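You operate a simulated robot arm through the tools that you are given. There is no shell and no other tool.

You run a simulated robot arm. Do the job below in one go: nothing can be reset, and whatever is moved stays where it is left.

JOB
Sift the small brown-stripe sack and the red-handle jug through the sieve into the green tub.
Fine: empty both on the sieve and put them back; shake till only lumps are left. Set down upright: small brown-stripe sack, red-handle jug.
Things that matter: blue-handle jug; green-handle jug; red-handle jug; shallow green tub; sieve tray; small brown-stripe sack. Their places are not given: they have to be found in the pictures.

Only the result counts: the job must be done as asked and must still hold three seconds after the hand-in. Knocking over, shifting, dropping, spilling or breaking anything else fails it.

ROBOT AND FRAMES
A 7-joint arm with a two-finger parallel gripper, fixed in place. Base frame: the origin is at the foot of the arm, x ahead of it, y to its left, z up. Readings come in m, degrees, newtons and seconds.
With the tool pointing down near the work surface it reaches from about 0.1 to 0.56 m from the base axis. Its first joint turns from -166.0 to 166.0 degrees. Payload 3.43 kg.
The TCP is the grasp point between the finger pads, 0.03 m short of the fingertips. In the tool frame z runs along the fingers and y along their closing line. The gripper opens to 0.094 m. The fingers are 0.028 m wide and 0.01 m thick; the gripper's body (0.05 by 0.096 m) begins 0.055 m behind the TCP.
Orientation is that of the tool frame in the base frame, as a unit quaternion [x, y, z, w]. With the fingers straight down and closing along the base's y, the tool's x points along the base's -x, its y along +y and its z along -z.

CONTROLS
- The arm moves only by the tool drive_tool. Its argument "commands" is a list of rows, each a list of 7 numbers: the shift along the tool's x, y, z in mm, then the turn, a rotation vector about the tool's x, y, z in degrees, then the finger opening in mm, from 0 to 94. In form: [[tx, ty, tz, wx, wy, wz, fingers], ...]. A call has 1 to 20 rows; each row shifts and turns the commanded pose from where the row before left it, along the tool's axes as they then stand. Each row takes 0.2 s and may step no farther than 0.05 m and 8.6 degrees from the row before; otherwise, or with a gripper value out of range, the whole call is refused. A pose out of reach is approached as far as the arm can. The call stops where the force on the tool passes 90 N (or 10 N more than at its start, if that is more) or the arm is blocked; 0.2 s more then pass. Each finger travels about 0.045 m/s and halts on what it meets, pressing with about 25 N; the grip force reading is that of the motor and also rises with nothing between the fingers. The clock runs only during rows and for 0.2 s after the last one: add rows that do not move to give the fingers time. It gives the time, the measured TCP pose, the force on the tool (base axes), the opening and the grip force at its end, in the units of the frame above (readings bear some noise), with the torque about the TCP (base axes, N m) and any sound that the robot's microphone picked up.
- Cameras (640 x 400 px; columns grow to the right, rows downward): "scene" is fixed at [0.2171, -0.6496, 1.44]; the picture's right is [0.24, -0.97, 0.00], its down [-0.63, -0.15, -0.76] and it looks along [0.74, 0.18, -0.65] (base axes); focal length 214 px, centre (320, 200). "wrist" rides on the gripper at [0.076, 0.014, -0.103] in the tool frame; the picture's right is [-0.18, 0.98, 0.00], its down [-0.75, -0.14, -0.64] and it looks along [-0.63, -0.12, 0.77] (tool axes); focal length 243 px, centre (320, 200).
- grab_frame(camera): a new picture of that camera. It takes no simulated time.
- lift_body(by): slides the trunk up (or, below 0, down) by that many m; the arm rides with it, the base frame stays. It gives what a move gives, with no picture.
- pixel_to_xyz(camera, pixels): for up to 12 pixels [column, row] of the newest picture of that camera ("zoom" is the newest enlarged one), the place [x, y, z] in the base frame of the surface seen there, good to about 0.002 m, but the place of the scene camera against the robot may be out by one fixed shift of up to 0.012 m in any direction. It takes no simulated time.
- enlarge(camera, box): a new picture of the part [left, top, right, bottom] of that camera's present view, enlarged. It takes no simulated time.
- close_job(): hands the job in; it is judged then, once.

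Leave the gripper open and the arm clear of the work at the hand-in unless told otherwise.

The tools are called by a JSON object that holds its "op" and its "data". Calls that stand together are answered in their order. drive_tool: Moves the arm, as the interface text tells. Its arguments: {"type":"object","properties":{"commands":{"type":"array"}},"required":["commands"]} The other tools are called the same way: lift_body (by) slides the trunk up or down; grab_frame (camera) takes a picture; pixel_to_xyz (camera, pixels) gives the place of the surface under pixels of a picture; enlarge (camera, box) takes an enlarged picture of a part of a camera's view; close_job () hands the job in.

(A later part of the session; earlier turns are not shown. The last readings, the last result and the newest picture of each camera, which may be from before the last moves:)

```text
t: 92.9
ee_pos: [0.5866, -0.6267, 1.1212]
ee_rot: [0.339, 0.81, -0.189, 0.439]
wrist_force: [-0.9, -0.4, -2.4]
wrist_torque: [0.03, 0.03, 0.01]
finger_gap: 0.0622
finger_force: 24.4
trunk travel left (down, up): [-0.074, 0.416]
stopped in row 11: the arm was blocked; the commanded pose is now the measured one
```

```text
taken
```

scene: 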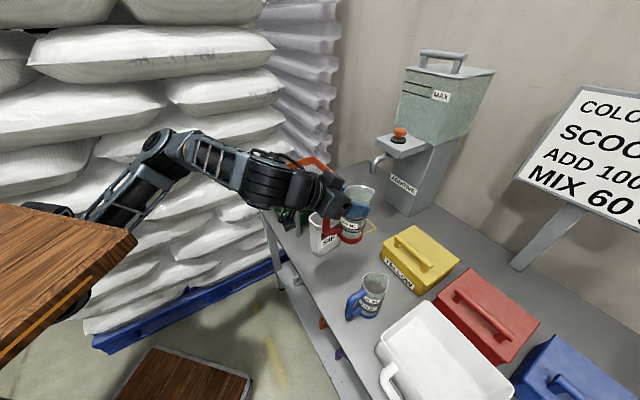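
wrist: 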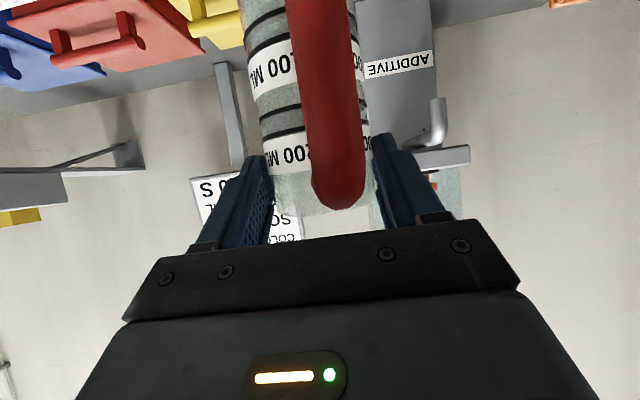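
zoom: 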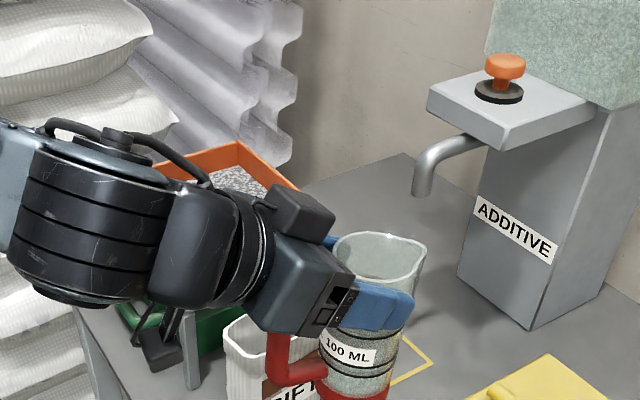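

Nothing is touching; likely just a joint bound. I'll raise 45 mm with the trunk, then carry the jug across toward the sieve.

{"op": "lift_body", "data": {"by": 0.045}}

{"op": "drive_tool", "data": {"commands": [[-0.7, 10, 1, 0, 0, 0, 35], [-1.4, 20, 1.9, 0, 0, 0, 35], [-1.4, 20, 1.9, 0, 0, 0, 35], [-1.4, 20, 1.9, 0, 0, 0, 35], [-1.4, 20, 1.9, 0, 0, 0, 35], [-1.4, 20, 1.9, 0, 0, 0, 35], [-1.4, 20, 1.9, 0, 0, 0, 35], [-1.4, 20, 1.9, 0, 0, 0, 35], [0, 0, 0, 0, 0, 0, 35]]}}

{"op": "grab_frame", "data": {"camera": "wrist"}}

{"op": "grab_frame", "data": {"camera": "scene"}}

```text
t: 93.8
ee_pos: [0.5856, -0.6273, 1.1669]
ee_rot: [0.338, 0.81, -0.189, 0.44]
wrist_force: [0.3, 0.5, -2.3]
wrist_torque: [0.06, 0.01, 0.03]
finger_gap: 0.0621
finger_force: 24.8
trunk travel left (down, up): [-0.119, 0.371]
```

```text
t: 95.8
ee_pos: [0.7106, -0.5359, 1.1486]
ee_rot: [0.337, 0.819, -0.195, 0.423]
wrist_force: [0.0, 0.8, -1.3]
wrist_torque: [0.03, 0.0, 0.04]
finger_gap: 0.0621
finger_force: 25.1
trunk travel left (down, up): [-0.119, 0.371]
```

```text
taken
```

wrist: 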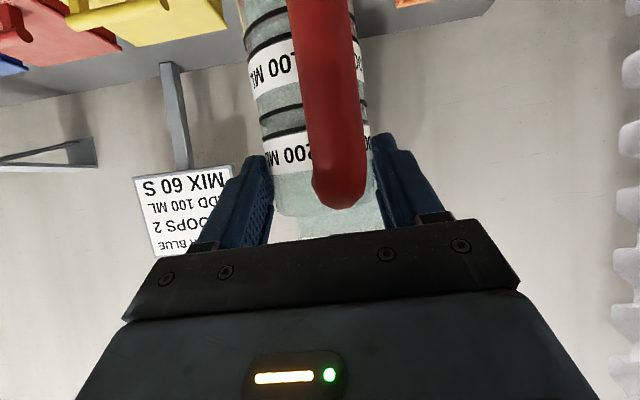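

```text
taken
```

scene: 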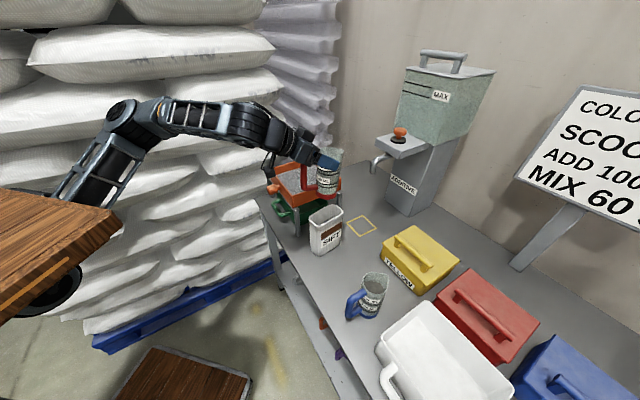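

Good; jug is held. I'll correct the pitch by 5° and continue over the sieve.

{"op": "drive_tool", "data": {"commands": [[-6, 0, -4, 0, -5, 0, 35], [-2.5, 18.7, 0, 0, 0, 0, 35], [-2.5, 18.7, 0, 0, 0, 0, 35], [-2.5, 18.7, 0, 0, 0, 0, 35], [-2.5, 18.7, 0, 0, 0, 0, 35], [-2.5, 18.7, 0, 0, 0, 0, 35], [-2.5, 18.7, 0, 0, 0, 0, 35], [-2.5, 18.7, 0, 0, 0, 0, 35], [-2.5, 18.7, 0, 0, 0, 0, 35], [-2.5, 18.7, 0, 0, 0, 0, 35], [0, 0, 0, 0, 0, 0, 35]]}}

{"op": "enlarge", "data": {"camera": "scene", "box": [210, 90, 390, 220]}}

{"op": "grab_frame", "data": {"camera": "wrist"}}

```text
t: 98.2
ee_pos: [0.8379, -0.4268, 1.1819]
ee_rot: [0.327, 0.795, -0.211, 0.466]
wrist_force: [0.0, 0.3, -1.1]
wrist_torque: [0.03, 0.04, 0.0]
finger_gap: 0.0623
finger_force: 24.5
trunk travel left (down, up): [-0.119, 0.371]
```

```text
3.08 times, centred on (300, 155) of scene
```

zoom: 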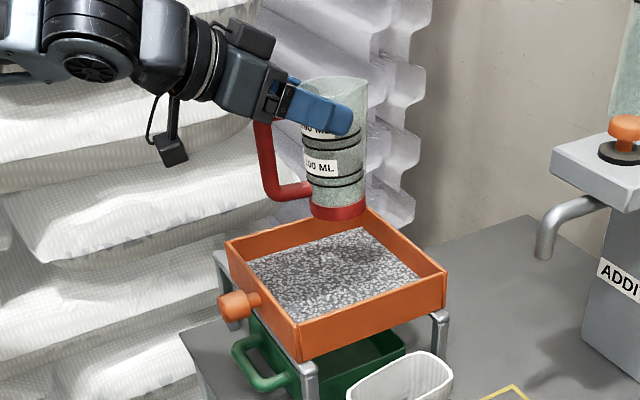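

```text
taken
```

wrist: 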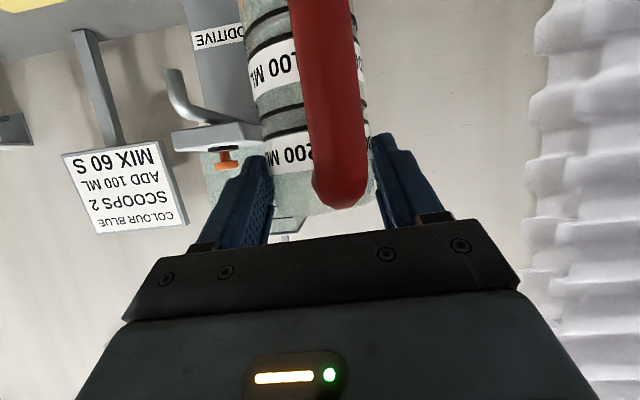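

Jug is over the sieve centre. Pitch up 23° and roll −64° first.

{"op": "drive_tool", "data": {"commands": [[0, 0, 0, 0, -5.7, 0, 35], [0, 0, 0, 0, -5.7, 0, 35], [0, 0, 0, 0, -5.7, 0, 35], [0, 0, 0, 0, -5.7, 0, 35], [0, 0, 0, 0, 0, -8, 35], [0, 0, 0, 0, 0, -8, 35], [0, 0, 0, 0, 0, -8, 35], [0, 0, 0, 0, 0, -8, 35], [0, 0, 0, 0, 0, -8, 35], [0, 0, 0, 0, 0, -8, 35], [0, 0, 0, 0, 0, 0, 35]]}}

{"op": "enlarge", "data": {"camera": "scene", "box": [210, 90, 390, 220]}}

{"op": "grab_frame", "data": {"camera": "wrist"}}

```text
t: 100.6
ee_pos: [0.8316, -0.4249, 1.198]
ee_rot: [-0.018, 0.734, -0.497, 0.462]
wrist_force: [0.5, 0.3, -2.0]
wrist_torque: [0.08, -0.02, -0.01]
finger_gap: 0.0622
finger_force: 25.5
trunk travel left (down, up): [-0.119, 0.371]
```

```text
3.08 times, centred on (300, 155) of scene
```

zoom: 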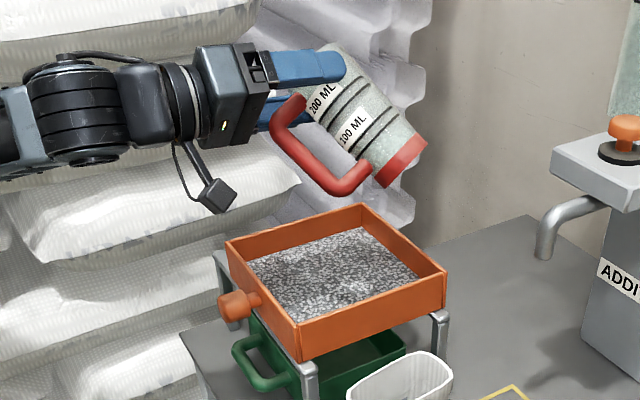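

```text
taken
```

wrist: 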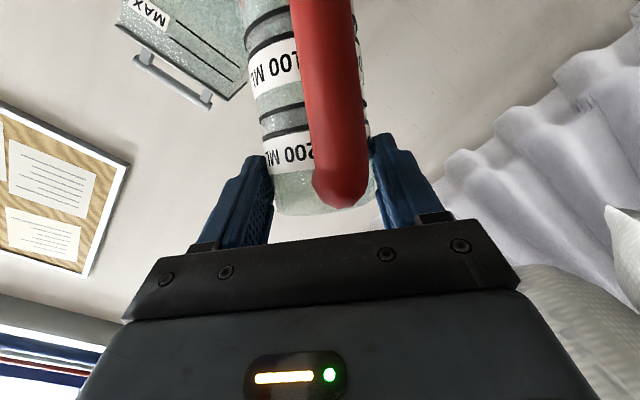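

Now lower ~70 mm, forward 11 mm, and continue rolling slowly to pour.

{"op": "drive_tool", "data": {"commands": [[11.5, 13, 4.1, 0, 0, 0, 35], [11.5, 13, 4.1, 0, 0, 0, 35], [11.5, 13, 4.1, 0, 0, 0, 35], [11.5, 13, 4.1, 0, 0, 0, 35], [0, 0, 0, 0, 0, -5, 35], [0, 0, 0, 0, 0, -5, 35], [0, 0, 0, 0, 0, -5, 35], [0, 0, 0, 0, 0, -5, 35], [0, 0, 0, 0, 0, -5, 35], [0, 0, 0, 0, 0, -5, 35], [0, 0, 0, 0, 0, -5, 35], [0, 0, 0, 0, 0, -5, 35], [0, 0, 0, 0, 0, 0, 35]]}}

{"op": "enlarge", "data": {"camera": "scene", "box": [210, 90, 390, 220]}}

{"op": "grab_frame", "data": {"camera": "wrist"}}

```text
t: 103.4
ee_pos: [0.8402, -0.4328, 1.1272]
ee_rot: [-0.268, 0.684, -0.624, 0.264]
wrist_force: [0.7, -0.2, -1.2]
wrist_torque: [0.13, -0.01, -0.02]
finger_gap: 0.0621
finger_force: 25.1
trunk travel left (down, up): [-0.119, 0.371]
```

```text
3.08 times, centred on (300, 155) of scene
```

zoom: 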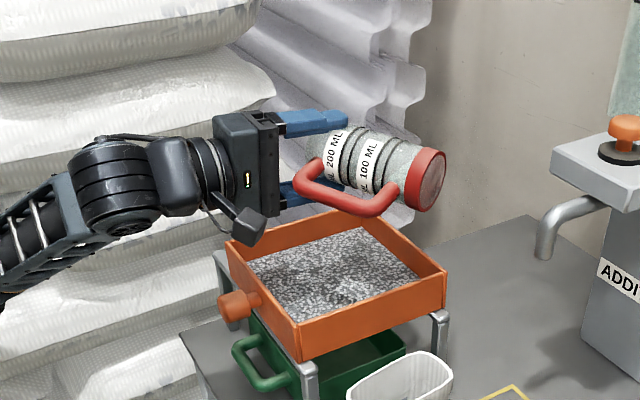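

```text
taken
```

wrist: 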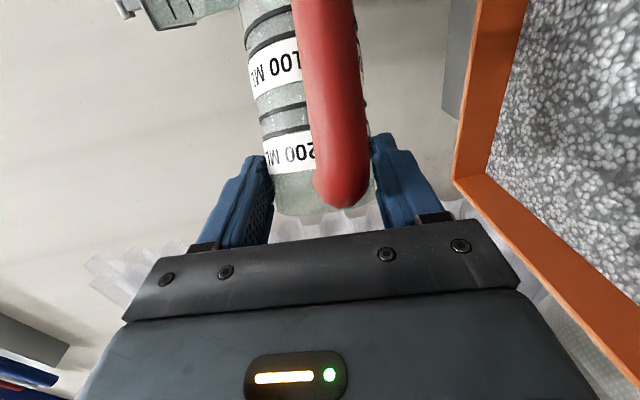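

Tilted ~86°. Continue rolling to ~130° slowly.

{"op": "drive_tool", "data": {"commands": [[0, 0, 0, 0, 0, -5, 35], [0, 0, 0, 0, 0, -5, 35], [0, 0, 0, 0, 0, -5, 35], [0, 0, 0, 0, 0, -5, 35], [0, 0, 0, 0, 0, -5, 35]]}}

{"op": "enlarge", "data": {"camera": "scene", "box": [210, 90, 390, 220]}}

{"op": "grab_frame", "data": {"camera": "wrist"}}

```text
t: 104.6
ee_pos: [0.8397, -0.4307, 1.1271]
ee_rot: [0.409, -0.61, 0.667, -0.123]
wrist_force: [0.5, 0.0, -0.9]
wrist_torque: [0.06, -0.01, -0.02]
finger_gap: 0.0619
finger_force: 24.8
trunk travel left (down, up): [-0.119, 0.371]
```

```text
3.08 times, centred on (300, 155) of scene
```

zoom: 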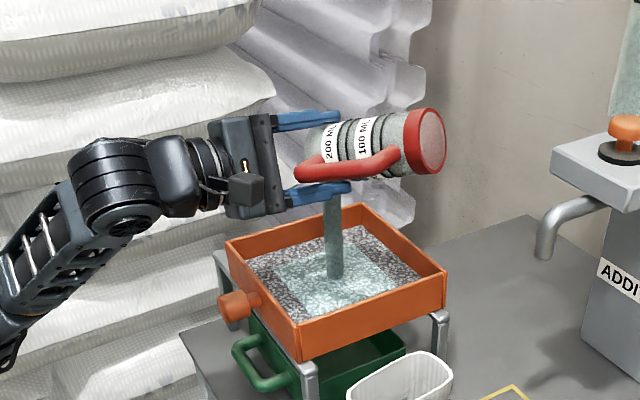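

```text
taken
```

wrist: 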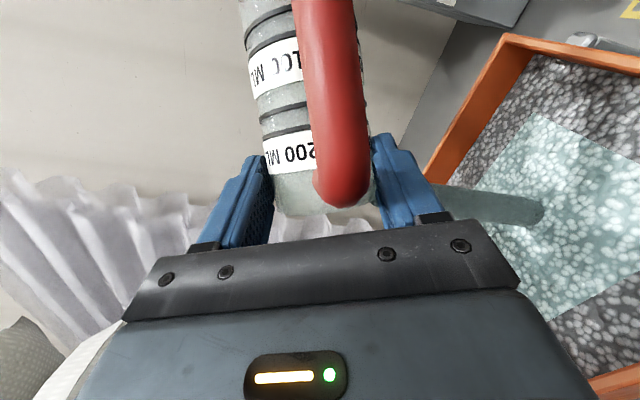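

Liquid-like stream is pouring onto the sieve centre. Keep tilting slowly and hold until it stops.

{"op": "drive_tool", "data": {"commands": [[0, 0, 0, 0, 0, 0, 35], [0, 0, 0, 0, 0, -5, 35], [0, 0, 0, 0, 0, -5, 35], [0, 0, 0, 0, 0, -5, 35], [0, 0, 0, 0, 0, -5, 35], [0, 0, 0, 0, 0, -5, 35], [0, 0, 0, 0, 0, -5, 35], [0, 0, 0, 0, 0, -5, 35], [0, 0, 0, 0, 0, 0, 35], [0, 0, 0, 0, 0, 0, 35], [0, 0, 0, 0, 0, 0, 35]]}}

{"op": "enlarge", "data": {"camera": "scene", "box": [210, 90, 390, 220]}}

{"op": "grab_frame", "data": {"camera": "wrist"}}

```text
t: 107.0
ee_pos: [0.8388, -0.4316, 1.1258]
ee_rot: [0.574, -0.458, 0.674, 0.083]
wrist_force: [0.7, -0.2, -0.7]
wrist_torque: [0.04, 0.02, -0.01]
finger_gap: 0.0621
finger_force: 25.4
trunk travel left (down, up): [-0.119, 0.371]
```

```text
3.08 times, centred on (300, 155) of scene
```

zoom: 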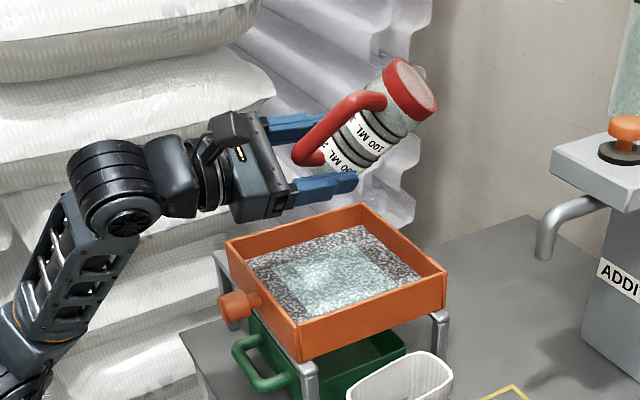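

```text
taken
```

wrist: 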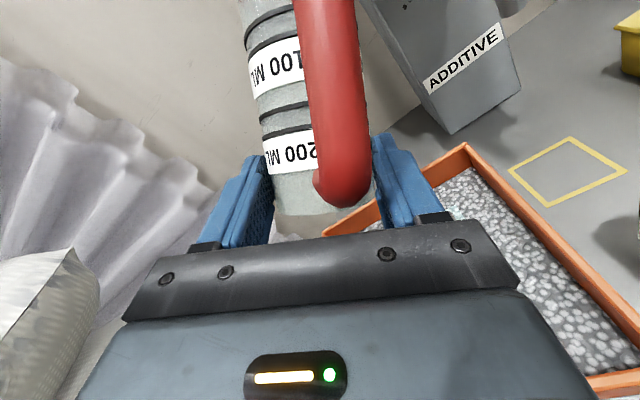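

Stream stopped. A little further tilt and a jiggle to be sure it's empty.

{"op": "drive_tool", "data": {"commands": [[0, 0, 0, 0, 0, -6, 35], [0, 0, 0, 0, 0, -6, 35], [0, 0, 0, 0, 0, 0, 35], [0, 0, 0, 0, 0, 4, 35], [0, 0, 0, 0, 0, -4, 35], [0, 0, 0, 0, 0, 4, 35], [0, 0, 0, 0, 0, -4, 35], [0, 0, 0, 0, 0, 0, 35], [0, 0, 0, 0, 0, 0, 35]]}}

{"op": "enlarge", "data": {"camera": "scene", "box": [210, 90, 390, 220]}}

```text
t: 109.0
ee_pos: [0.8394, -0.4313, 1.1267]
ee_rot: [0.619, -0.396, 0.661, 0.153]
wrist_force: [0.4, -0.5, -0.3]
wrist_torque: [0.04, 0.0, 0.01]
finger_gap: 0.0618
finger_force: 25.4
trunk travel left (down, up): [-0.119, 0.371]
```

```text
3.08 times, centred on (300, 155) of scene
```

zoom: 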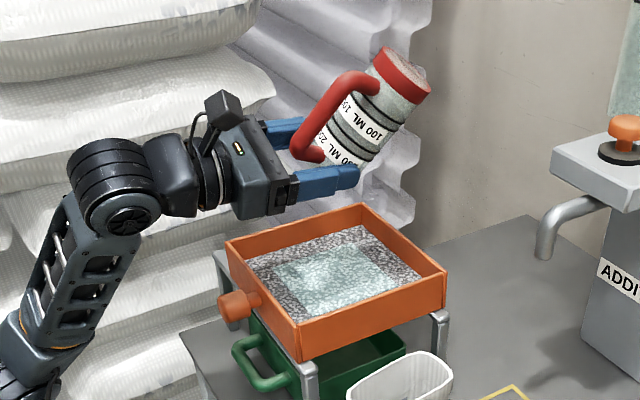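

Empty. Raise 70 mm and roll back upright.

{"op": "drive_tool", "data": {"commands": [[16.5, -5.9, -1.4, 0, 0, 0, 35], [16.5, -5.9, -1.4, 0, 0, 0, 35], [16.5, -5.9, -1.4, 0, 0, 0, 35], [16.5, -5.9, -1.4, 0, 0, 0, 35], [0, 0, 0, 0, 0, 8, 35], [0, 0, 0, 0, 0, 8, 35], [0, 0, 0, 0, 0, 8, 35], [0, 0, 0, 0, 0, 8, 35], [0, 0, 0, 0, 0, 8, 35], [0, 0, 0, 0, 0, 8, 35], [0, 0, 0, 0, 0, 8, 35], [0, 0, 0, 0, 0, 8, 35], [0, 0, 0, 0, 0, 8, 35], [0, 0, 0, 0, 0, 8, 35], [0, 0, 0, 0, 0, 8, 35], [0, 0, 0, 0, 0, 8, 35], [0, 0, 0, 0, 0, 8, 35], [0, 0, 0, 0, 0, 8, 35], [0, 0, 0, 0, 0, 8, 35], [0, 0, 0, 0, 0, 8, 35]]}}

{"op": "drive_tool", "data": {"commands": [[0, 0, 0, 0, 0, 8, 35], [0, 0, 0, 0, 0, 8, 35], [0, 0, 0, 0, 0, 8, 35], [0, 0, 0, 0, 0, 8, 35], [0, 0, 0, 0, 5.7, 0, 35], [0, 0, 0, 0, 5.7, 0, 35], [0, 0, 0, 0, 5.7, 0, 35], [0, 0, 0, 0, 5.7, 0, 35], [0, 0, 0, 0, 0, 0, 35]]}}

{"op": "enlarge", "data": {"camera": "scene", "box": [210, 90, 390, 220]}}

{"op": "grab_frame", "data": {"camera": "wrist"}}

```text
t: 113.2
ee_pos: [0.8391, -0.4313, 1.1972]
ee_rot: [0.086, 0.73, -0.425, 0.528]
wrist_force: [-0.5, -0.2, -1.6]
wrist_torque: [0.07, 0.02, -0.02]
finger_gap: 0.0615
finger_force: 25.0
trunk travel left (down, up): [-0.119, 0.371]
```

```text
t: 115.2
ee_pos: [0.8493, -0.4257, 1.1802]
ee_rot: [0.32, 0.798, -0.217, 0.462]
wrist_force: [-0.5, -0.6, -0.2]
wrist_torque: [0.07, 0.02, 0.01]
finger_gap: 0.0617
finger_force: 25.1
trunk travel left (down, up): [-0.119, 0.371]
```

```text
3.08 times, centred on (300, 155) of scene
```

zoom: 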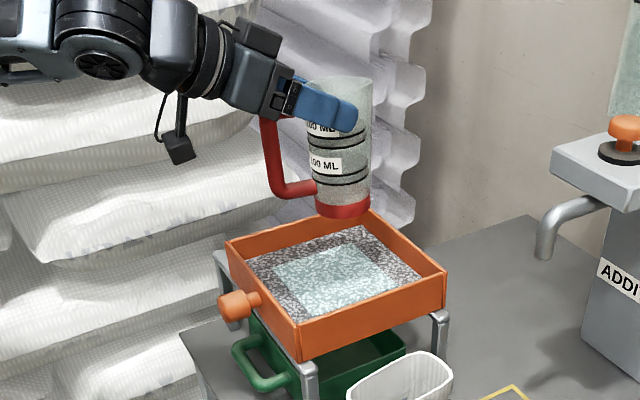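

```text
taken
```

wrist: 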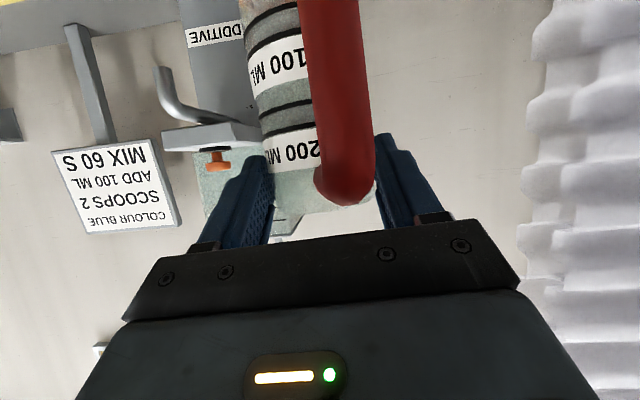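

Jug upright, spun a little about its own axis in the grip but secure. I'll fix a 3° roll error and carry it back over its spot.

{"op": "drive_tool", "data": {"commands": [[0, 0, 0, 0, 0, 3.3, 35], [1.8, -19.6, -1.9, 0, 0, 0, 35], [1.8, -19.6, -1.9, 0, 0, 0, 35], [1.8, -19.6, -1.9, 0, 0, 0, 35], [1.8, -19.6, -1.9, 0, 0, 0, 35], [1.8, -19.6, -1.9, 0, 0, 0, 35], [1.8, -19.6, -1.9, 0, 0, 0, 35], [1.8, -19.6, -1.9, 0, 0, 0, 35], [1.8, -19.6, -1.9, 0, 0, 0, 35], [1.8, -19.6, -1.9, 0, 0, 0, 35], [1.8, -19.6, -1.9, 0, 0, 0, 35], [1.8, -19.6, -1.9, 0, 0, 0, 35], [1.8, -19.6, -1.9, 0, 0, 0, 35], [1.8, -19.6, -1.9, 0, 0, 0, 35], [1.8, -19.6, -1.9, 0, 0, 0, 35], [1.8, -19.6, -1.9, 0, 0, 0, 35], [1.8, -19.6, -1.9, 0, 0, 0, 35], [1.8, -19.6, -1.9, 0, 0, 0, 35], [0, 0, 0, 0, 0, 0, 35]]}}

{"op": "enlarge", "data": {"camera": "scene", "box": [250, 110, 430, 240]}}

{"op": "grab_frame", "data": {"camera": "wrist"}}

```text
t: 119.2
ee_pos: [0.5758, -0.6279, 1.1473]
ee_rot: [0.349, 0.792, -0.19, 0.464]
wrist_force: [-0.1, 0.0, -0.7]
wrist_torque: [0.0, 0.03, 0.0]
finger_gap: 0.0611
finger_force: 24.7
trunk travel left (down, up): [-0.119, 0.371]
```

```text
3.08 times, centred on (340, 175) of scene
```

zoom: 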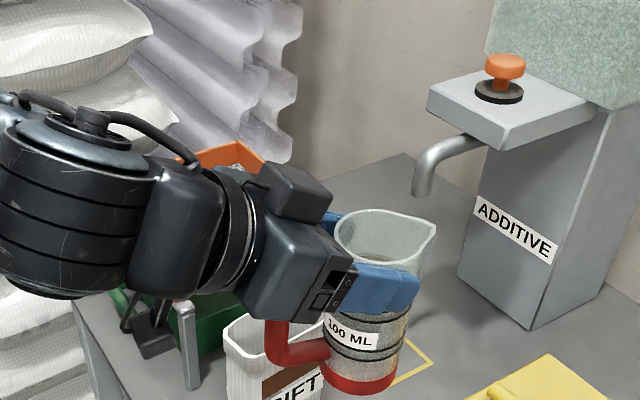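

```text
taken
```

wrist: 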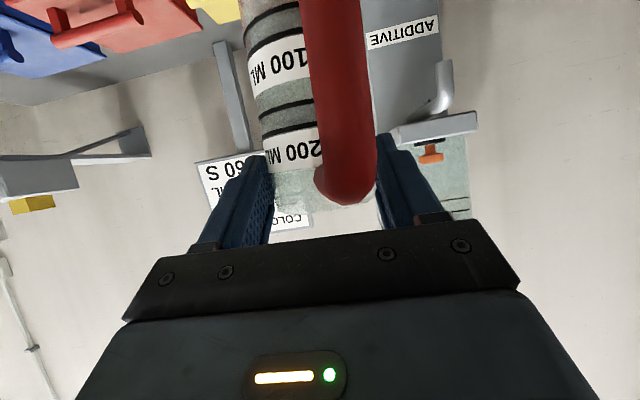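

Before lowering I'll check whether the jug hangs upright by sampling rim and base-ring points.

{"op": "pixel_to_xyz", "data": {"camera": "zoom", "pixels": [[337, 228], [345, 217], [375, 209], [410, 212], [432, 228], [420, 262], [328, 383], [345, 391], [365, 394], [385, 388], [395, 378], [352, 335]]}}

{"op": "enlarge", "data": {"camera": "scene", "box": [320, 165, 400, 245]}}

```text
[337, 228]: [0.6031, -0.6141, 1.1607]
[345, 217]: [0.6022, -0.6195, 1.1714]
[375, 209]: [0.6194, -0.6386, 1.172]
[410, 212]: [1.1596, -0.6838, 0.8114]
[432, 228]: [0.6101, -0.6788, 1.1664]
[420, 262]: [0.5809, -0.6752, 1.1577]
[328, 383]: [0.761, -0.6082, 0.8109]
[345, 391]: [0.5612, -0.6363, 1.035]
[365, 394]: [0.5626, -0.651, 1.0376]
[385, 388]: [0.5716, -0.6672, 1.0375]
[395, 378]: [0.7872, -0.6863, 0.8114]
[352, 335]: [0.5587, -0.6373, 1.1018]
```

```text
5.00 times, centred on (360, 205) of scene
```

zoom: 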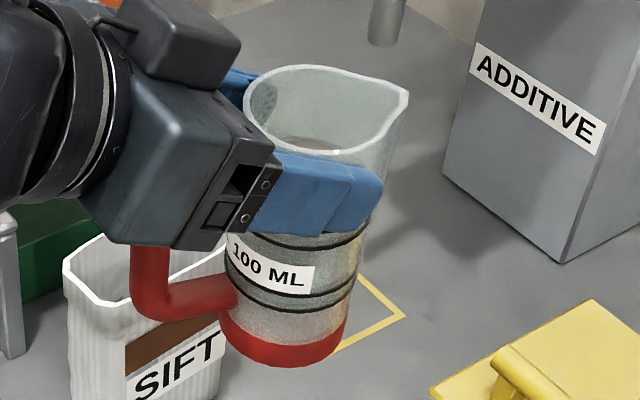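

The jug hangs upright within ~1–2°. I'll correct position by ~7 mm, then come down 115 mm with the arm, leaving the last part for the trunk.

{"op": "drive_tool", "data": {"commands": [[2.2, 5.2, -3.5, 0, 0, -1, 35], [16.6, -0.3, 9.5, 0, 0, 0, 35], [16.6, -0.3, 9.5, 0, 0, 0, 35], [16.6, -0.3, 9.5, 0, 0, 0, 35], [16.6, -0.3, 9.5, 0, 0, 0, 35], [16.6, -0.3, 9.5, 0, 0, 0, 35], [16.6, -0.3, 9.5, 0, 0, 0, 35], [0, 0, 0, 0, 0, 0, 35]]}}

{"op": "enlarge", "data": {"camera": "scene", "box": [260, 180, 420, 300]}}

```text
t: 121.0
ee_pos: [0.5747, -0.6229, 1.0492]
ee_rot: [0.347, 0.783, -0.194, 0.478]
wrist_force: [-1.2, 0.8, -0.9]
wrist_torque: [0.0, 0.02, 0.02]
finger_gap: 0.0613
finger_force: 25.2
trunk travel left (down, up): [-0.119, 0.371]
```

```text
3.33 times, centred on (340, 240) of scene
```

zoom: 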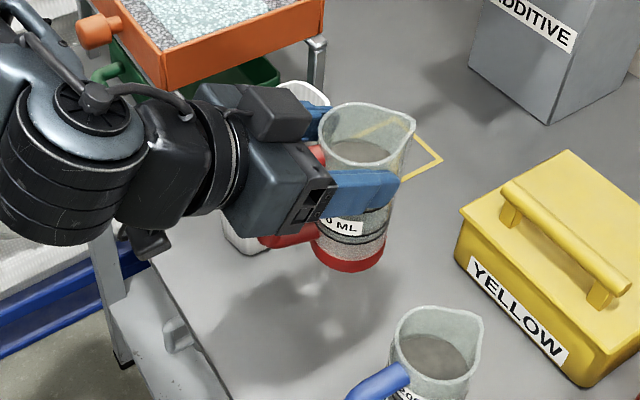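

I want to check that the jug's inside is really empty; query the depth seen inside its mouth.

{"op": "enlarge", "data": {"camera": "scene", "box": [325, 195, 375, 255]}}

{"op": "pixel_to_xyz", "data": {"camera": "scene", "pixels": [[348, 213], [345, 214], [352, 214], [350, 209], [340, 212]]}}

```text
6.67 times, centred on (350, 225) of scene
```

zoom: 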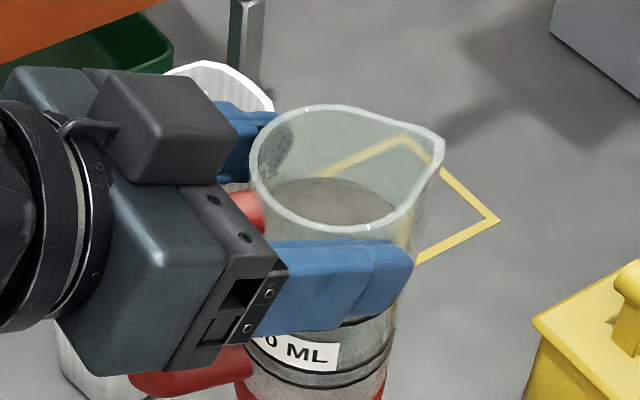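

```text
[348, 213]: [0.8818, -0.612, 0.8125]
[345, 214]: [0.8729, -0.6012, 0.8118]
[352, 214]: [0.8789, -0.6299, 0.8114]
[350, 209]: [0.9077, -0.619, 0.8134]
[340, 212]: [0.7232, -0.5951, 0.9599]
```

I queried glass; query the dark ellipse itself in this zoom at (340,205).

{"op": "pixel_to_xyz", "data": {"camera": "zoom", "pixels": [[340, 205], [310, 195], [370, 205], [330, 185], [355, 212], [300, 150]]}}

{"op": "enlarge", "data": {"camera": "scene", "box": [345, 260, 395, 320]}}

{"op": "pixel_to_xyz", "data": {"camera": "zoom", "pixels": [[350, 190], [330, 200], [380, 195]]}}

```text
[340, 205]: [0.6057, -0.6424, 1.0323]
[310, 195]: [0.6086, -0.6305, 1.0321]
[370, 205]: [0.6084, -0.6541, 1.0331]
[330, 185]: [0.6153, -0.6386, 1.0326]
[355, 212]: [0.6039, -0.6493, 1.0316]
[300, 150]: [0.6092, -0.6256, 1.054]
```

```text
6.67 times, centred on (370, 290) of scene
```

zoom: 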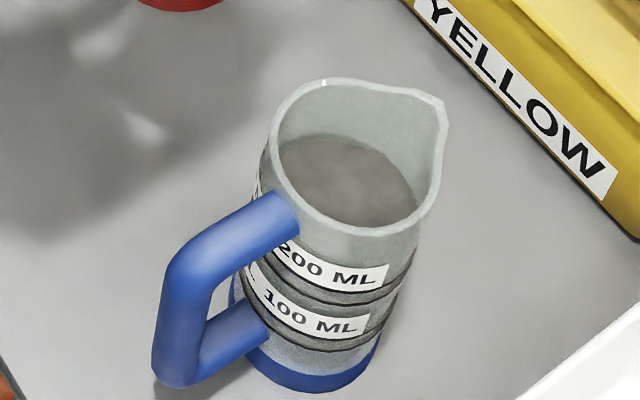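

```text
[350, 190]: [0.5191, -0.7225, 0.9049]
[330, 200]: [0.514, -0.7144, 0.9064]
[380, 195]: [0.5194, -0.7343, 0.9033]
```

The dark surface inside is at the same depth as before, as in the blue jug, though the stream ended and the weight dropped ~1 N. I'll inspect it after setting it down. Correct the small tilt and position error now.

{"op": "drive_tool", "data": {"commands": [[0, 2.9, 0.5, 0, 1.7, 0, 35], [0, 0, 0, 0, 0, -1.5, 35], [0, 0, 0, 0, 0, 0, 35]]}}

{"op": "lift_body", "data": {"by": -0.1}}

{"op": "enlarge", "data": {"camera": "scene", "box": [300, 200, 400, 300]}}

```text
t: 121.8
ee_pos: [0.576, -0.6225, 1.0487]
ee_rot: [0.339, 0.796, -0.195, 0.462]
wrist_force: [-0.1, 0.3, -0.4]
wrist_torque: [0.06, 0.03, 0.04]
finger_gap: 0.061
finger_force: 25.0
trunk travel left (down, up): [-0.119, 0.371]
```

```text
t: 123.1
ee_pos: [0.5762, -0.6218, 0.9491]
ee_rot: [0.338, 0.796, -0.196, 0.463]
wrist_force: [-0.7, 0.1, -1.0]
wrist_torque: [0.02, 0.04, 0.01]
finger_gap: 0.0613
finger_force: 25.2
trunk travel left (down, up): [-0.019, 0.471]
```

```text
4.00 times, centred on (350, 250) of scene
```

zoom: 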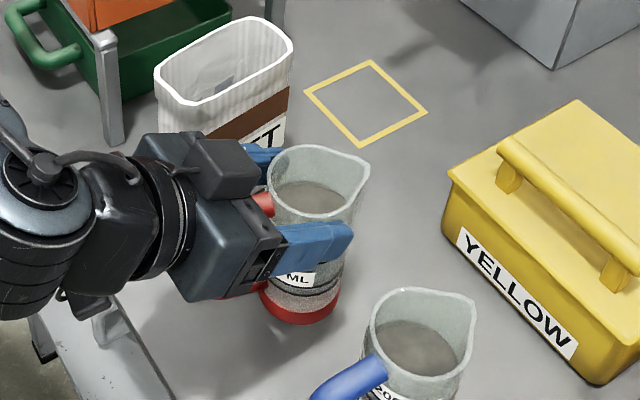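

About 27 mm remain. 12 mm with the arm, then the trunk in small steps watching force.

{"op": "drive_tool", "data": {"commands": [[5.2, 0, 3, 0, 0, 0, 35], [5.2, 0, 3, 0, 0, 0, 35], [0, 0, 0, 0, 0, 0, 35]]}}

{"op": "lift_body", "data": {"by": -0.01}}

{"op": "enlarge", "data": {"camera": "scene", "box": [300, 200, 400, 300]}}

```text
t: 123.9
ee_pos: [0.575, -0.622, 0.9395]
ee_rot: [0.339, 0.794, -0.195, 0.466]
wrist_force: [0.0, -0.2, -1.6]
wrist_torque: [0.01, -0.01, 0.02]
finger_gap: 0.061
finger_force: 24.9
trunk travel left (down, up): [-0.019, 0.471]
```

```text
t: 124.5
ee_pos: [0.5769, -0.6226, 0.9292]
ee_rot: [0.339, 0.794, -0.196, 0.466]
wrist_force: [0.0, 0.4, -1.0]
wrist_torque: [0.02, 0.01, 0.02]
finger_gap: 0.0612
finger_force: 25.2
trunk travel left (down, up): [-0.009, 0.481]
```

```text
4.00 times, centred on (350, 250) of scene
```

zoom: 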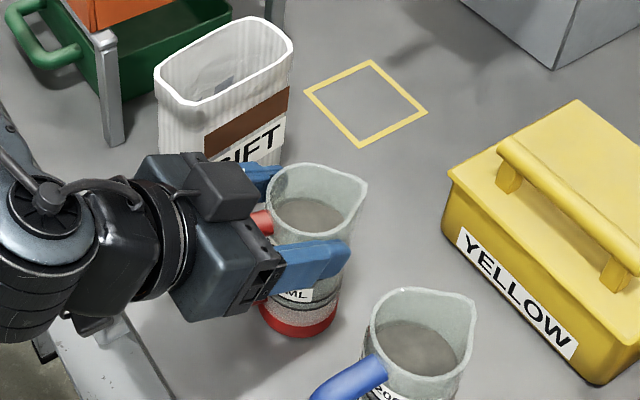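

Lower in 2–3 mm steps.

{"op": "lift_body", "data": {"by": -0.004}}

{"op": "lift_body", "data": {"by": -0.002}}

{"op": "lift_body", "data": {"by": -0.002}}

```text
t: 125.0
ee_pos: [0.5764, -0.6225, 0.9265]
ee_rot: [0.338, 0.794, -0.195, 0.466]
wrist_force: [-0.3, 0.3, -1.3]
wrist_torque: [-0.03, 0.07, 0.0]
finger_gap: 0.0613
finger_force: 25.1
trunk travel left (down, up): [-0.005, 0.485]
```

```text
t: 125.5
ee_pos: [0.5769, -0.6212, 0.9238]
ee_rot: [0.338, 0.794, -0.195, 0.466]
wrist_force: [-0.4, 0.4, -1.5]
wrist_torque: [0.04, 0.01, 0.02]
finger_gap: 0.0614
finger_force: 24.8
trunk travel left (down, up): [-0.003, 0.487]
```

```text
t: 126.1
ee_pos: [0.5769, -0.6224, 0.9239]
ee_rot: [0.337, 0.793, -0.197, 0.467]
wrist_force: [0.6, -0.3, 11.5]
wrist_torque: [-0.08, 0.05, 0.03]
finger_gap: 0.0615
finger_force: 24.4
trunk travel left (down, up): [-0.001, 0.489]
```

Touchdown (11.5 N). Release slowly.

{"op": "drive_tool", "data": {"commands": [[0, 0, 0, 0, 0, 0, 63], [0, 0, 0, 0, 0, 0, 66], [0, 0, 0, 0, 0, 0, 70], [0, 0, 0, 0, 0, 0, 76], [0, 0, 0, 0, 0, 0, 84], [0, 0, 0, 0, 0, 0, 86], [0, 0, 0, 0, 0, 0, 86]]}}

{"op": "enlarge", "data": {"camera": "scene", "box": [300, 200, 400, 300]}}

{"op": "grab_frame", "data": {"camera": "wrist"}}

```text
t: 127.7
ee_pos: [0.5758, -0.6214, 0.9203]
ee_rot: [0.338, 0.793, -0.195, 0.467]
wrist_force: [0.1, 0.1, 0.5]
wrist_torque: [0.02, -0.04, -0.01]
finger_gap: 0.0858
finger_force: 0.1
trunk travel left (down, up): [-0.001, 0.489]
```

```text
4.00 times, centred on (350, 250) of scene
```

zoom: 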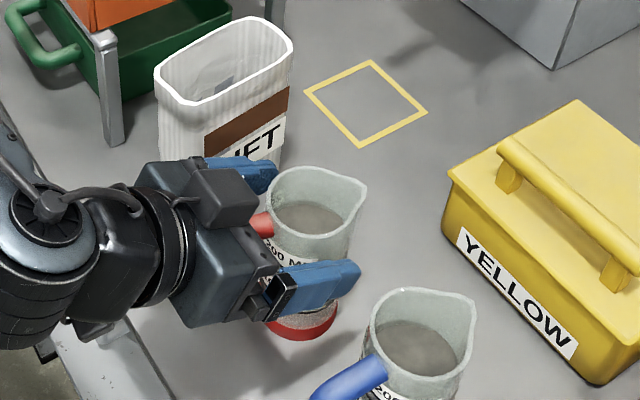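

```text
taken
```

wrist: 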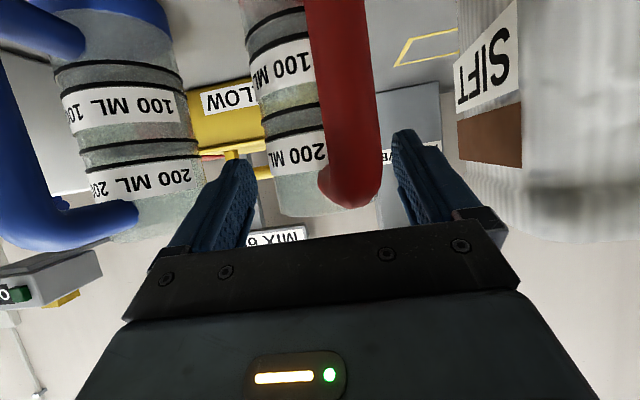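

Jug stands. Rise straight up 17 cm with the trunk.

{"op": "lift_body", "data": {"by": 0.17}}

{"op": "grab_frame", "data": {"camera": "scene"}}

{"op": "enlarge", "data": {"camera": "scene", "box": [300, 190, 400, 330]}}

```text
t: 129.6
ee_pos: [0.5775, -0.6219, 1.0919]
ee_rot: [0.338, 0.794, -0.195, 0.466]
wrist_force: [-0.5, -0.1, 0.0]
wrist_torque: [-0.03, 0.02, -0.02]
finger_gap: 0.0861
finger_force: 0.1
trunk travel left (down, up): [-0.171, 0.319]
```

```text
taken
```

scene: 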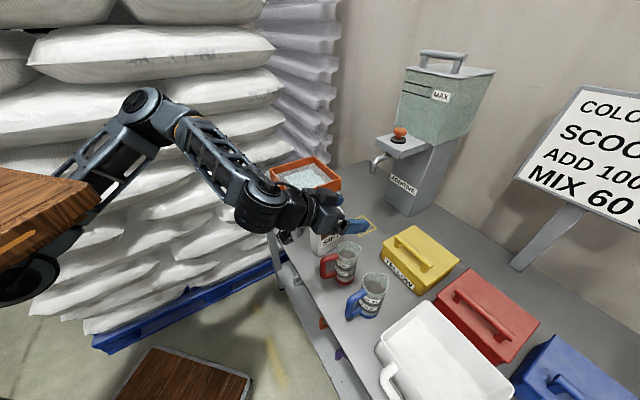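

```text
2.86 times, centred on (350, 260) of scene
```

zoom: 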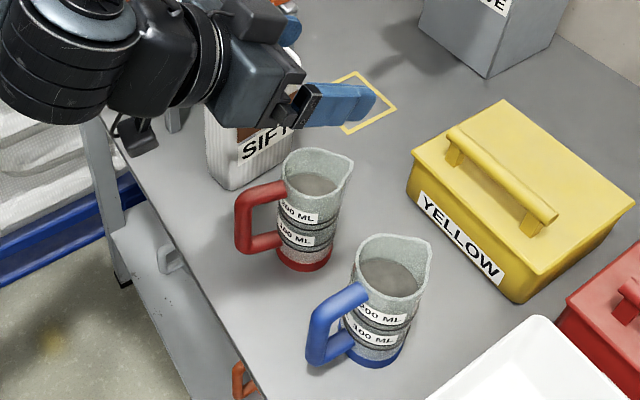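

Both stand upright. I'll tilt to tool-down here (needed for the sieve knob anyway) and look into the red jug with the wrist camera.

{"op": "drive_tool", "data": {"commands": [[0, 0, -10, 0, 7.6, 0, 94], [0, 0, -10, 0, 7.6, 0, 94], [0, 0, 0, 0, 7.6, 0, 94], [0, 0, 0, 0, 7.6, 0, 94], [0, 0, 0, 0, 7.6, 0, 94], [0, 0, 0, 0, 7.6, 0, 94], [0, 0, 0, 0, 7.6, 0, 94], [0, 0, 0, 0, 7.5, 0, 94], [0, 0, 0, 0, 0, 0, 94]]}}

{"op": "grab_frame", "data": {"camera": "wrist"}}

{"op": "enlarge", "data": {"camera": "wrist", "box": [120, 0, 420, 200]}}

```text
t: 131.6
ee_pos: [0.565, -0.6091, 1.1046]
ee_rot: [0.391, 0.921, 0.003, 0.003]
wrist_force: [0.2, 0.5, 1.0]
wrist_torque: [-0.01, 0.01, 0.02]
finger_gap: 0.0938
finger_force: 0.1
trunk travel left (down, up): [-0.171, 0.319]
```

```text
taken
```

wrist: 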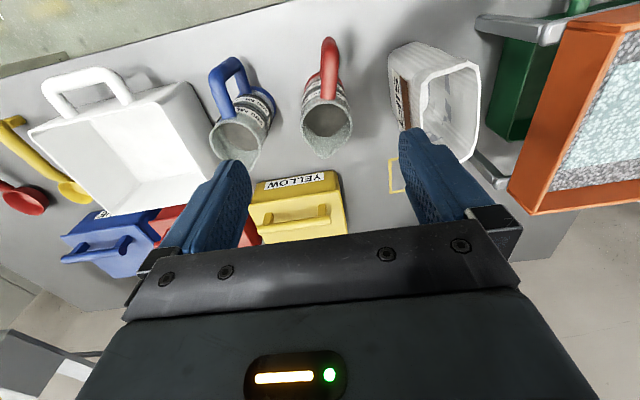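

```text
2.00 times, centred on (270, 100) of wrist
```

zoom: 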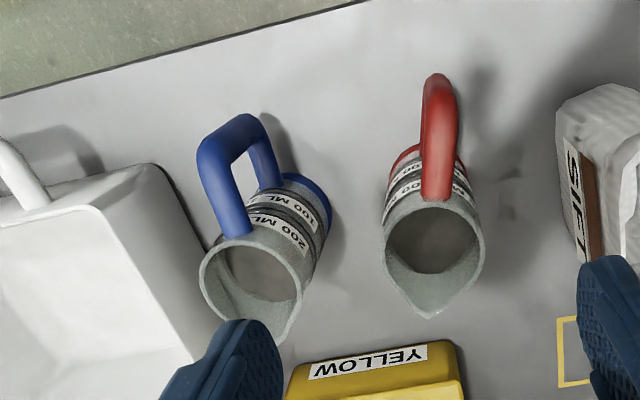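

Red interior looks identical to the (never-touched) blue's, i.e. it's just the floor of the jug model; the stream ended on its own, so it's empty. Now go to above the sieve knob at (0.767, −0.347), z≈1.10.

{"op": "drive_tool", "data": {"commands": [[2.9, 19.2, 0, 0, 0, 0, 80], [2.9, 19.2, 0, 0, 0, 0, 80], [2.9, 19.2, 0, 0, 0, 0, 80], [2.9, 19.2, 0, 0, 0, 0, 80], [2.9, 19.2, 0, 0, 0, 0, 80], [2.9, 19.2, 0, 0, 0, 0, 80], [2.9, 19.2, 0, 0, 0, 0, 80], [2.9, 19.2, 0, 0, 0, 0, 80], [2.9, 19.2, 0, 0, 0, 0, 80], [2.9, 19.2, 0, 0, 0, 0, 80], [2.9, 19.2, 0, 0, 0, 0, 80], [2.9, 19.2, 0, 0, 0, 0, 80], [2.9, 19.2, 0, 0, 0, 0, 80], [2.9, 19.2, 0, 0, 0, 0, 80], [2.9, 19.2, 0, 0, 0, 0, 80], [2.9, 19.2, 0, 0, 0, 0, 80], [2.9, 19.2, 0, 0, 0, 0, 80], [0, 0, 0, 0, 0, 0, 80]]}}

{"op": "grab_frame", "data": {"camera": "wrist"}}

{"op": "enlarge", "data": {"camera": "scene", "box": [210, 110, 390, 240]}}

```text
t: 135.4
ee_pos: [0.7666, -0.3462, 1.107]
ee_rot: [0.39, 0.921, 0.002, 0.003]
wrist_force: [0.5, 0.2, -0.1]
wrist_torque: [0.01, 0.01, 0.0]
finger_gap: 0.0801
finger_force: 0.0
trunk travel left (down, up): [-0.171, 0.319]
```

```text
taken
```

wrist: 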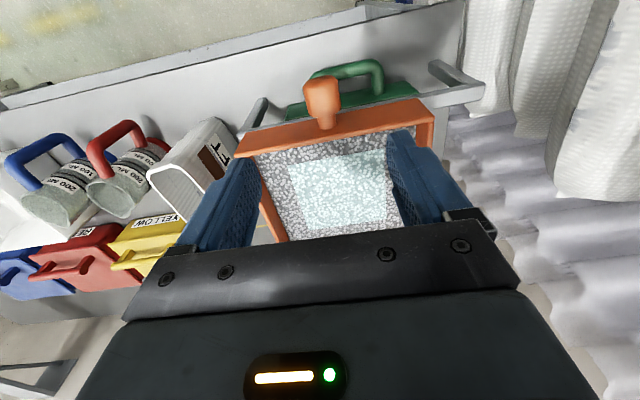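

```text
3.08 times, centred on (300, 175) of scene
```

zoom: 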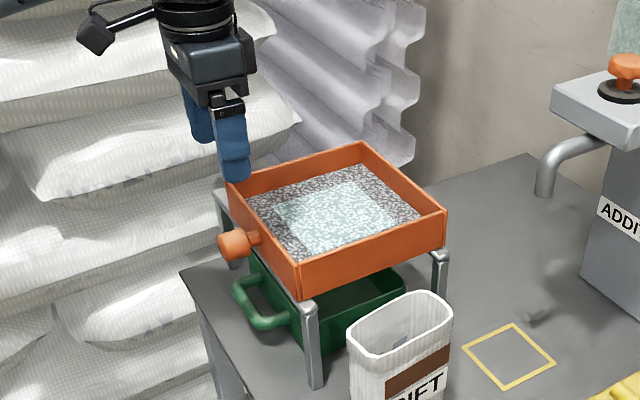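

Good view of sieve and knob at wrist (322,95). Measure knob, frame and stand.

{"op": "enlarge", "data": {"camera": "wrist", "box": [230, 50, 470, 200]}}

{"op": "pixel_to_xyz", "data": {"camera": "wrist", "pixels": [[322, 95], [309, 98], [337, 96], [322, 83], [322, 108], [327, 122], [240, 155], [430, 120], [264, 100], [440, 68], [480, 95], [250, 120]]}}

```text
2.67 times, centred on (350, 125) of wrist
```

zoom: 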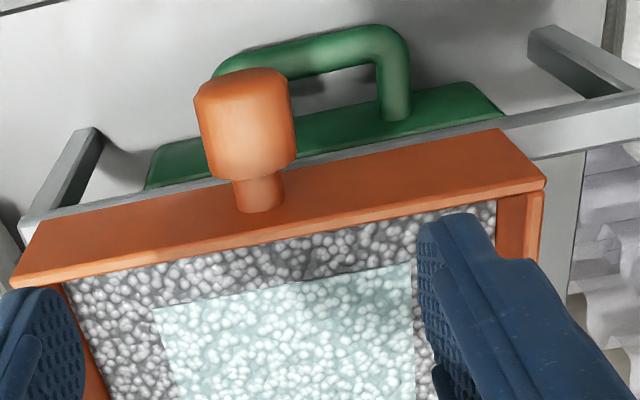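

```text
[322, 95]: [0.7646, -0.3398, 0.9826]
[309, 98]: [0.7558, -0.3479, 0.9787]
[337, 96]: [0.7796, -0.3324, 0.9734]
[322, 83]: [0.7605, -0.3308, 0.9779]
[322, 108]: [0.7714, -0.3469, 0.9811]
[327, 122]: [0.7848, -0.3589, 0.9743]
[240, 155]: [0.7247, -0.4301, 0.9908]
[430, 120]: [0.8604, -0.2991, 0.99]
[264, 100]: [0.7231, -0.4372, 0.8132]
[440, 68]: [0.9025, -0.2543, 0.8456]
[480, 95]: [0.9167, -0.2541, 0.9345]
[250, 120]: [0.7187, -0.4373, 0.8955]
```

Knob head: centre ≈(0.767, −0.340), Ø≈30 mm, axis height ≈0.968. Align and descend 100 mm first.

{"op": "drive_tool", "data": {"commands": [[4.6, 4.4, 0, 0, 0, 0, 70], [0, 0, 20, 0, 0, 0, 70], [0, 0, 20, 0, 0, 0, 70], [0, 0, 20, 0, 0, 0, 70], [0, 0, 20, 0, 0, 0, 70], [0, 0, 20, 0, 0, 0, 70], [0, 0, 0, 0, 0, 0, 70]]}}

{"op": "grab_frame", "data": {"camera": "wrist"}}

{"op": "enlarge", "data": {"camera": "scene", "box": [210, 110, 390, 240]}}

```text
t: 137.0
ee_pos: [0.7654, -0.3418, 1.007]
ee_rot: [0.39, 0.921, 0.002, 0.003]
wrist_force: [-0.8, -0.3, 0.0]
wrist_torque: [-0.01, 0.0, 0.02]
finger_gap: 0.07
finger_force: 0.0
trunk travel left (down, up): [-0.171, 0.319]
```

```text
taken
```

wrist: 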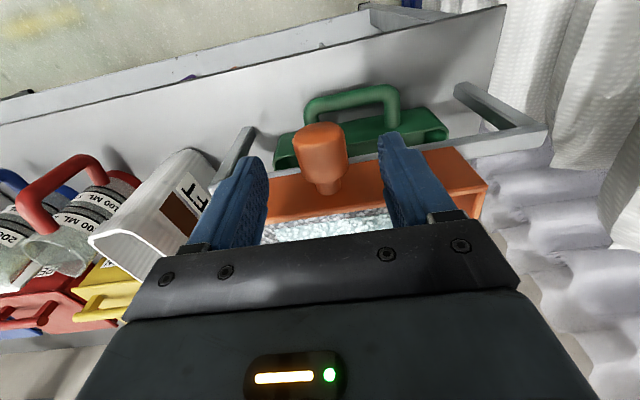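

```text
3.08 times, centred on (300, 175) of scene
```

zoom: 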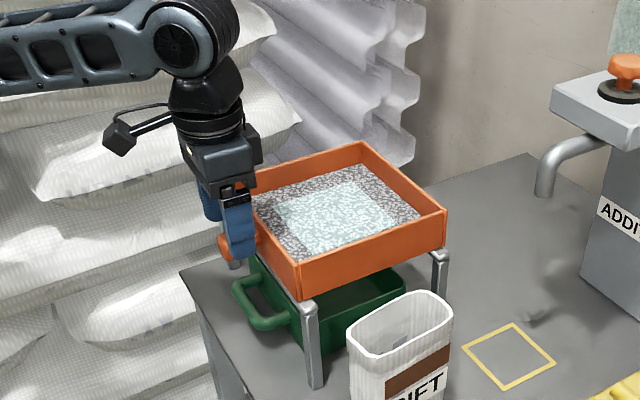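

Knob is centred between the fingers. Descend 38 mm and close on it.

{"op": "drive_tool", "data": {"commands": [[0, 0, 13, 0, 0, 0, 70], [0, 0, 13, 0, 0, 0, 70], [0, 0, 12, 0, 0, 0, 70], [0, 0, 0, 0, 0, 0, 60], [0, 0, 0, 0, 0, 0, 48], [0, 0, 0, 0, 0, 0, 36], [0, 0, 0, 0, 0, 0, 20], [0, 0, 0, 0, 0, 0, 10], [0, 0, 0, 0, 0, 0, 10]]}}

{"op": "grab_frame", "data": {"camera": "wrist"}}

{"op": "enlarge", "data": {"camera": "scene", "box": [210, 110, 390, 240]}}

```text
t: 139.0
ee_pos: [0.7651, -0.3418, 0.9701]
ee_rot: [0.39, 0.921, 0.002, 0.004]
wrist_force: [-2.4, -0.8, -1.2]
wrist_torque: [-0.11, -0.09, 1.0]
finger_gap: 0.0376
finger_force: 45.3
trunk travel left (down, up): [-0.171, 0.319]
```

```text
taken
```

wrist: 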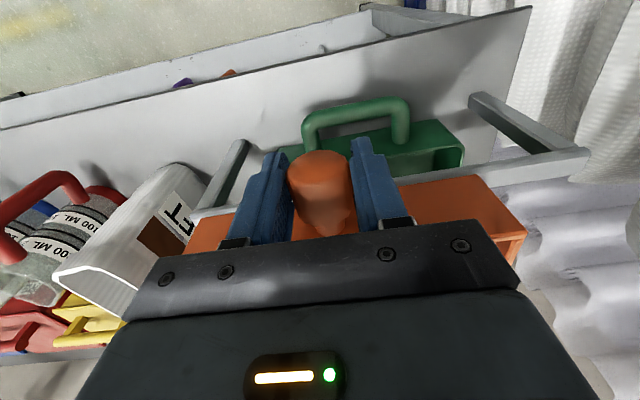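

```text
3.08 times, centred on (300, 175) of scene
```

zoom: 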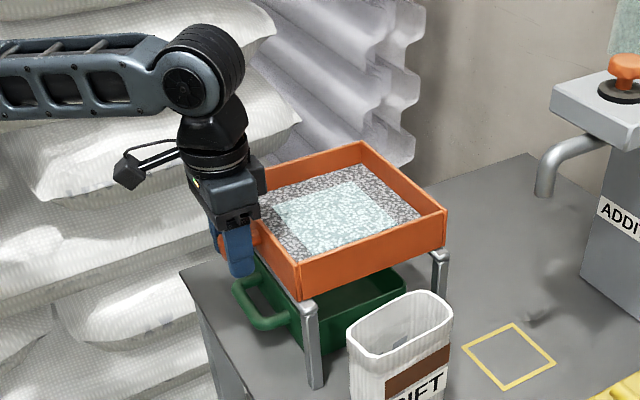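

Gripped (38 mm). Test: slide the sieve +20 mm along its rails (tool +y) and look.

{"op": "drive_tool", "data": {"commands": [[0, 10, 0, 0, 0, 0, 10], [0, 10, 0, 0, 0, 0, 10], [0, 0, 0, 0, 0, 0, 10]]}}

{"op": "enlarge", "data": {"camera": "scene", "box": [210, 110, 390, 240]}}

{"op": "grab_frame", "data": {"camera": "wrist"}}

```text
t: 139.8
ee_pos: [0.7804, -0.326, 0.9691]
ee_rot: [0.39, 0.921, 0.003, 0.003]
wrist_force: [-11.0, 10.7, -2.5]
wrist_torque: [0.03, -0.06, 1.12]
finger_gap: 0.038
finger_force: 44.8
trunk travel left (down, up): [-0.171, 0.319]
```

```text
3.08 times, centred on (300, 175) of scene
```

zoom: 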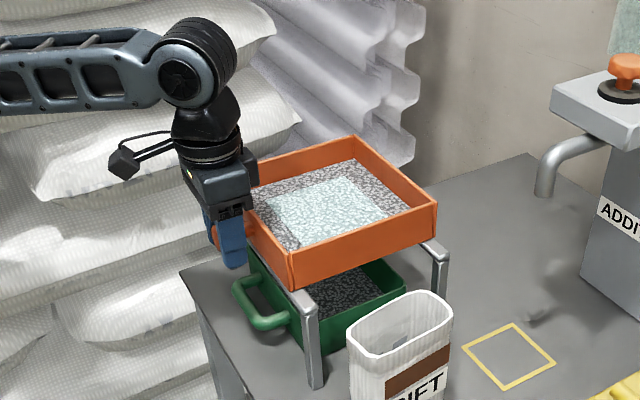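

```text
taken
```

wrist: 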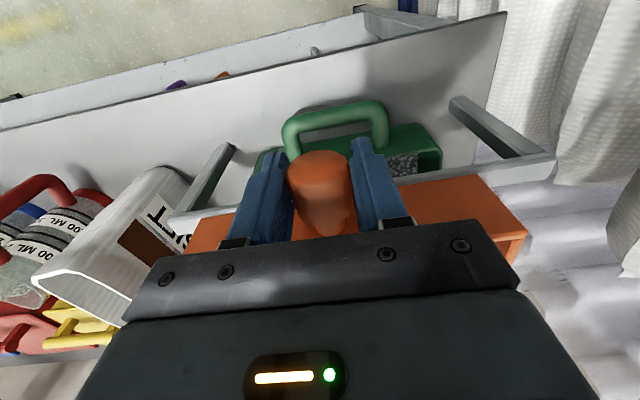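

Fines are falling into the tub. Now shake: oscillate along the rails, staying over the tub.

{"op": "drive_tool", "data": {"commands": [[0.5, 12, 0, 0, 0, 0, 10], [0.5, 12, 0, 0, 0, 0, 10], [0, -15, 0, 0, 0, 0, 10], [0, -15, 0, 0, 0, 0, 10], [0, 15, 0, 0, 0, 0, 10], [0, 15, 0, 0, 0, 0, 10], [0, -15, 0, 0, 0, 0, 10], [0, -15, 0, 0, 0, 0, 10], [0, 15, 0, 0, 0, 0, 10], [0, 15, 0, 0, 0, 0, 10], [0, -15, 0, 0, 0, 0, 10], [0, -15, 0, 0, 0, 0, 10], [0, 15, 0, 0, 0, 0, 10], [0, 15, 0, 0, 0, 0, 10], [0, -15, 0, 0, 0, 0, 10], [0, -15, 0, 0, 0, 0, 10], [0, 15, 0, 0, 0, 0, 10], [0, 15, 0, 0, 0, 0, 10], [0, -15, 0, 0, 0, 0, 10], [0, 0, 0, 0, 0, 0, 10]]}}

{"op": "enlarge", "data": {"camera": "scene", "box": [210, 110, 390, 240]}}

{"op": "grab_frame", "data": {"camera": "wrist"}}

```text
t: 144.0
ee_pos: [0.7858, -0.3194, 0.9689]
ee_rot: [0.39, 0.921, 0.003, 0.002]
wrist_force: [-4.6, 4.6, 1.7]
wrist_torque: [0.32, 0.54, 0.87]
finger_gap: 0.0373
finger_force: 45.2
trunk travel left (down, up): [-0.171, 0.319]
```

```text
3.08 times, centred on (300, 175) of scene
```

zoom: 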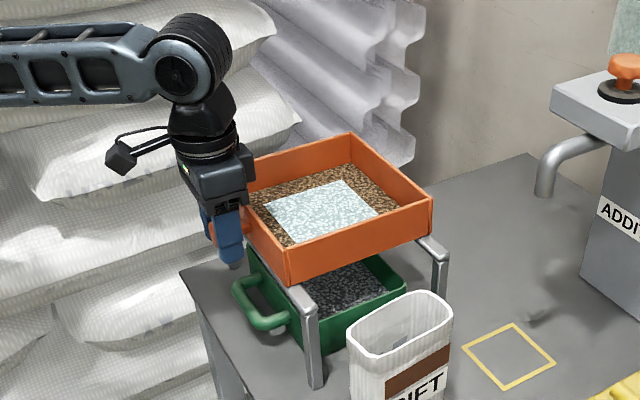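

```text
taken
```

wrist: 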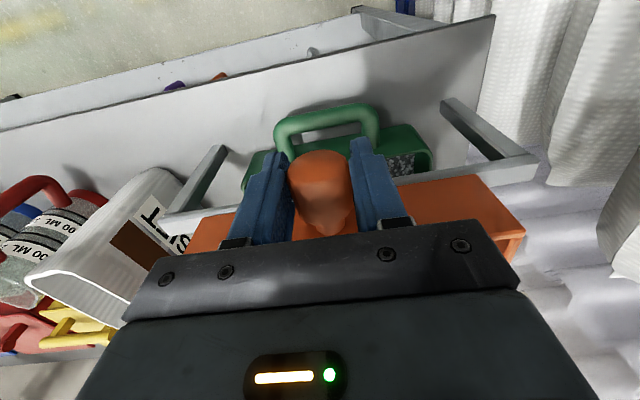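

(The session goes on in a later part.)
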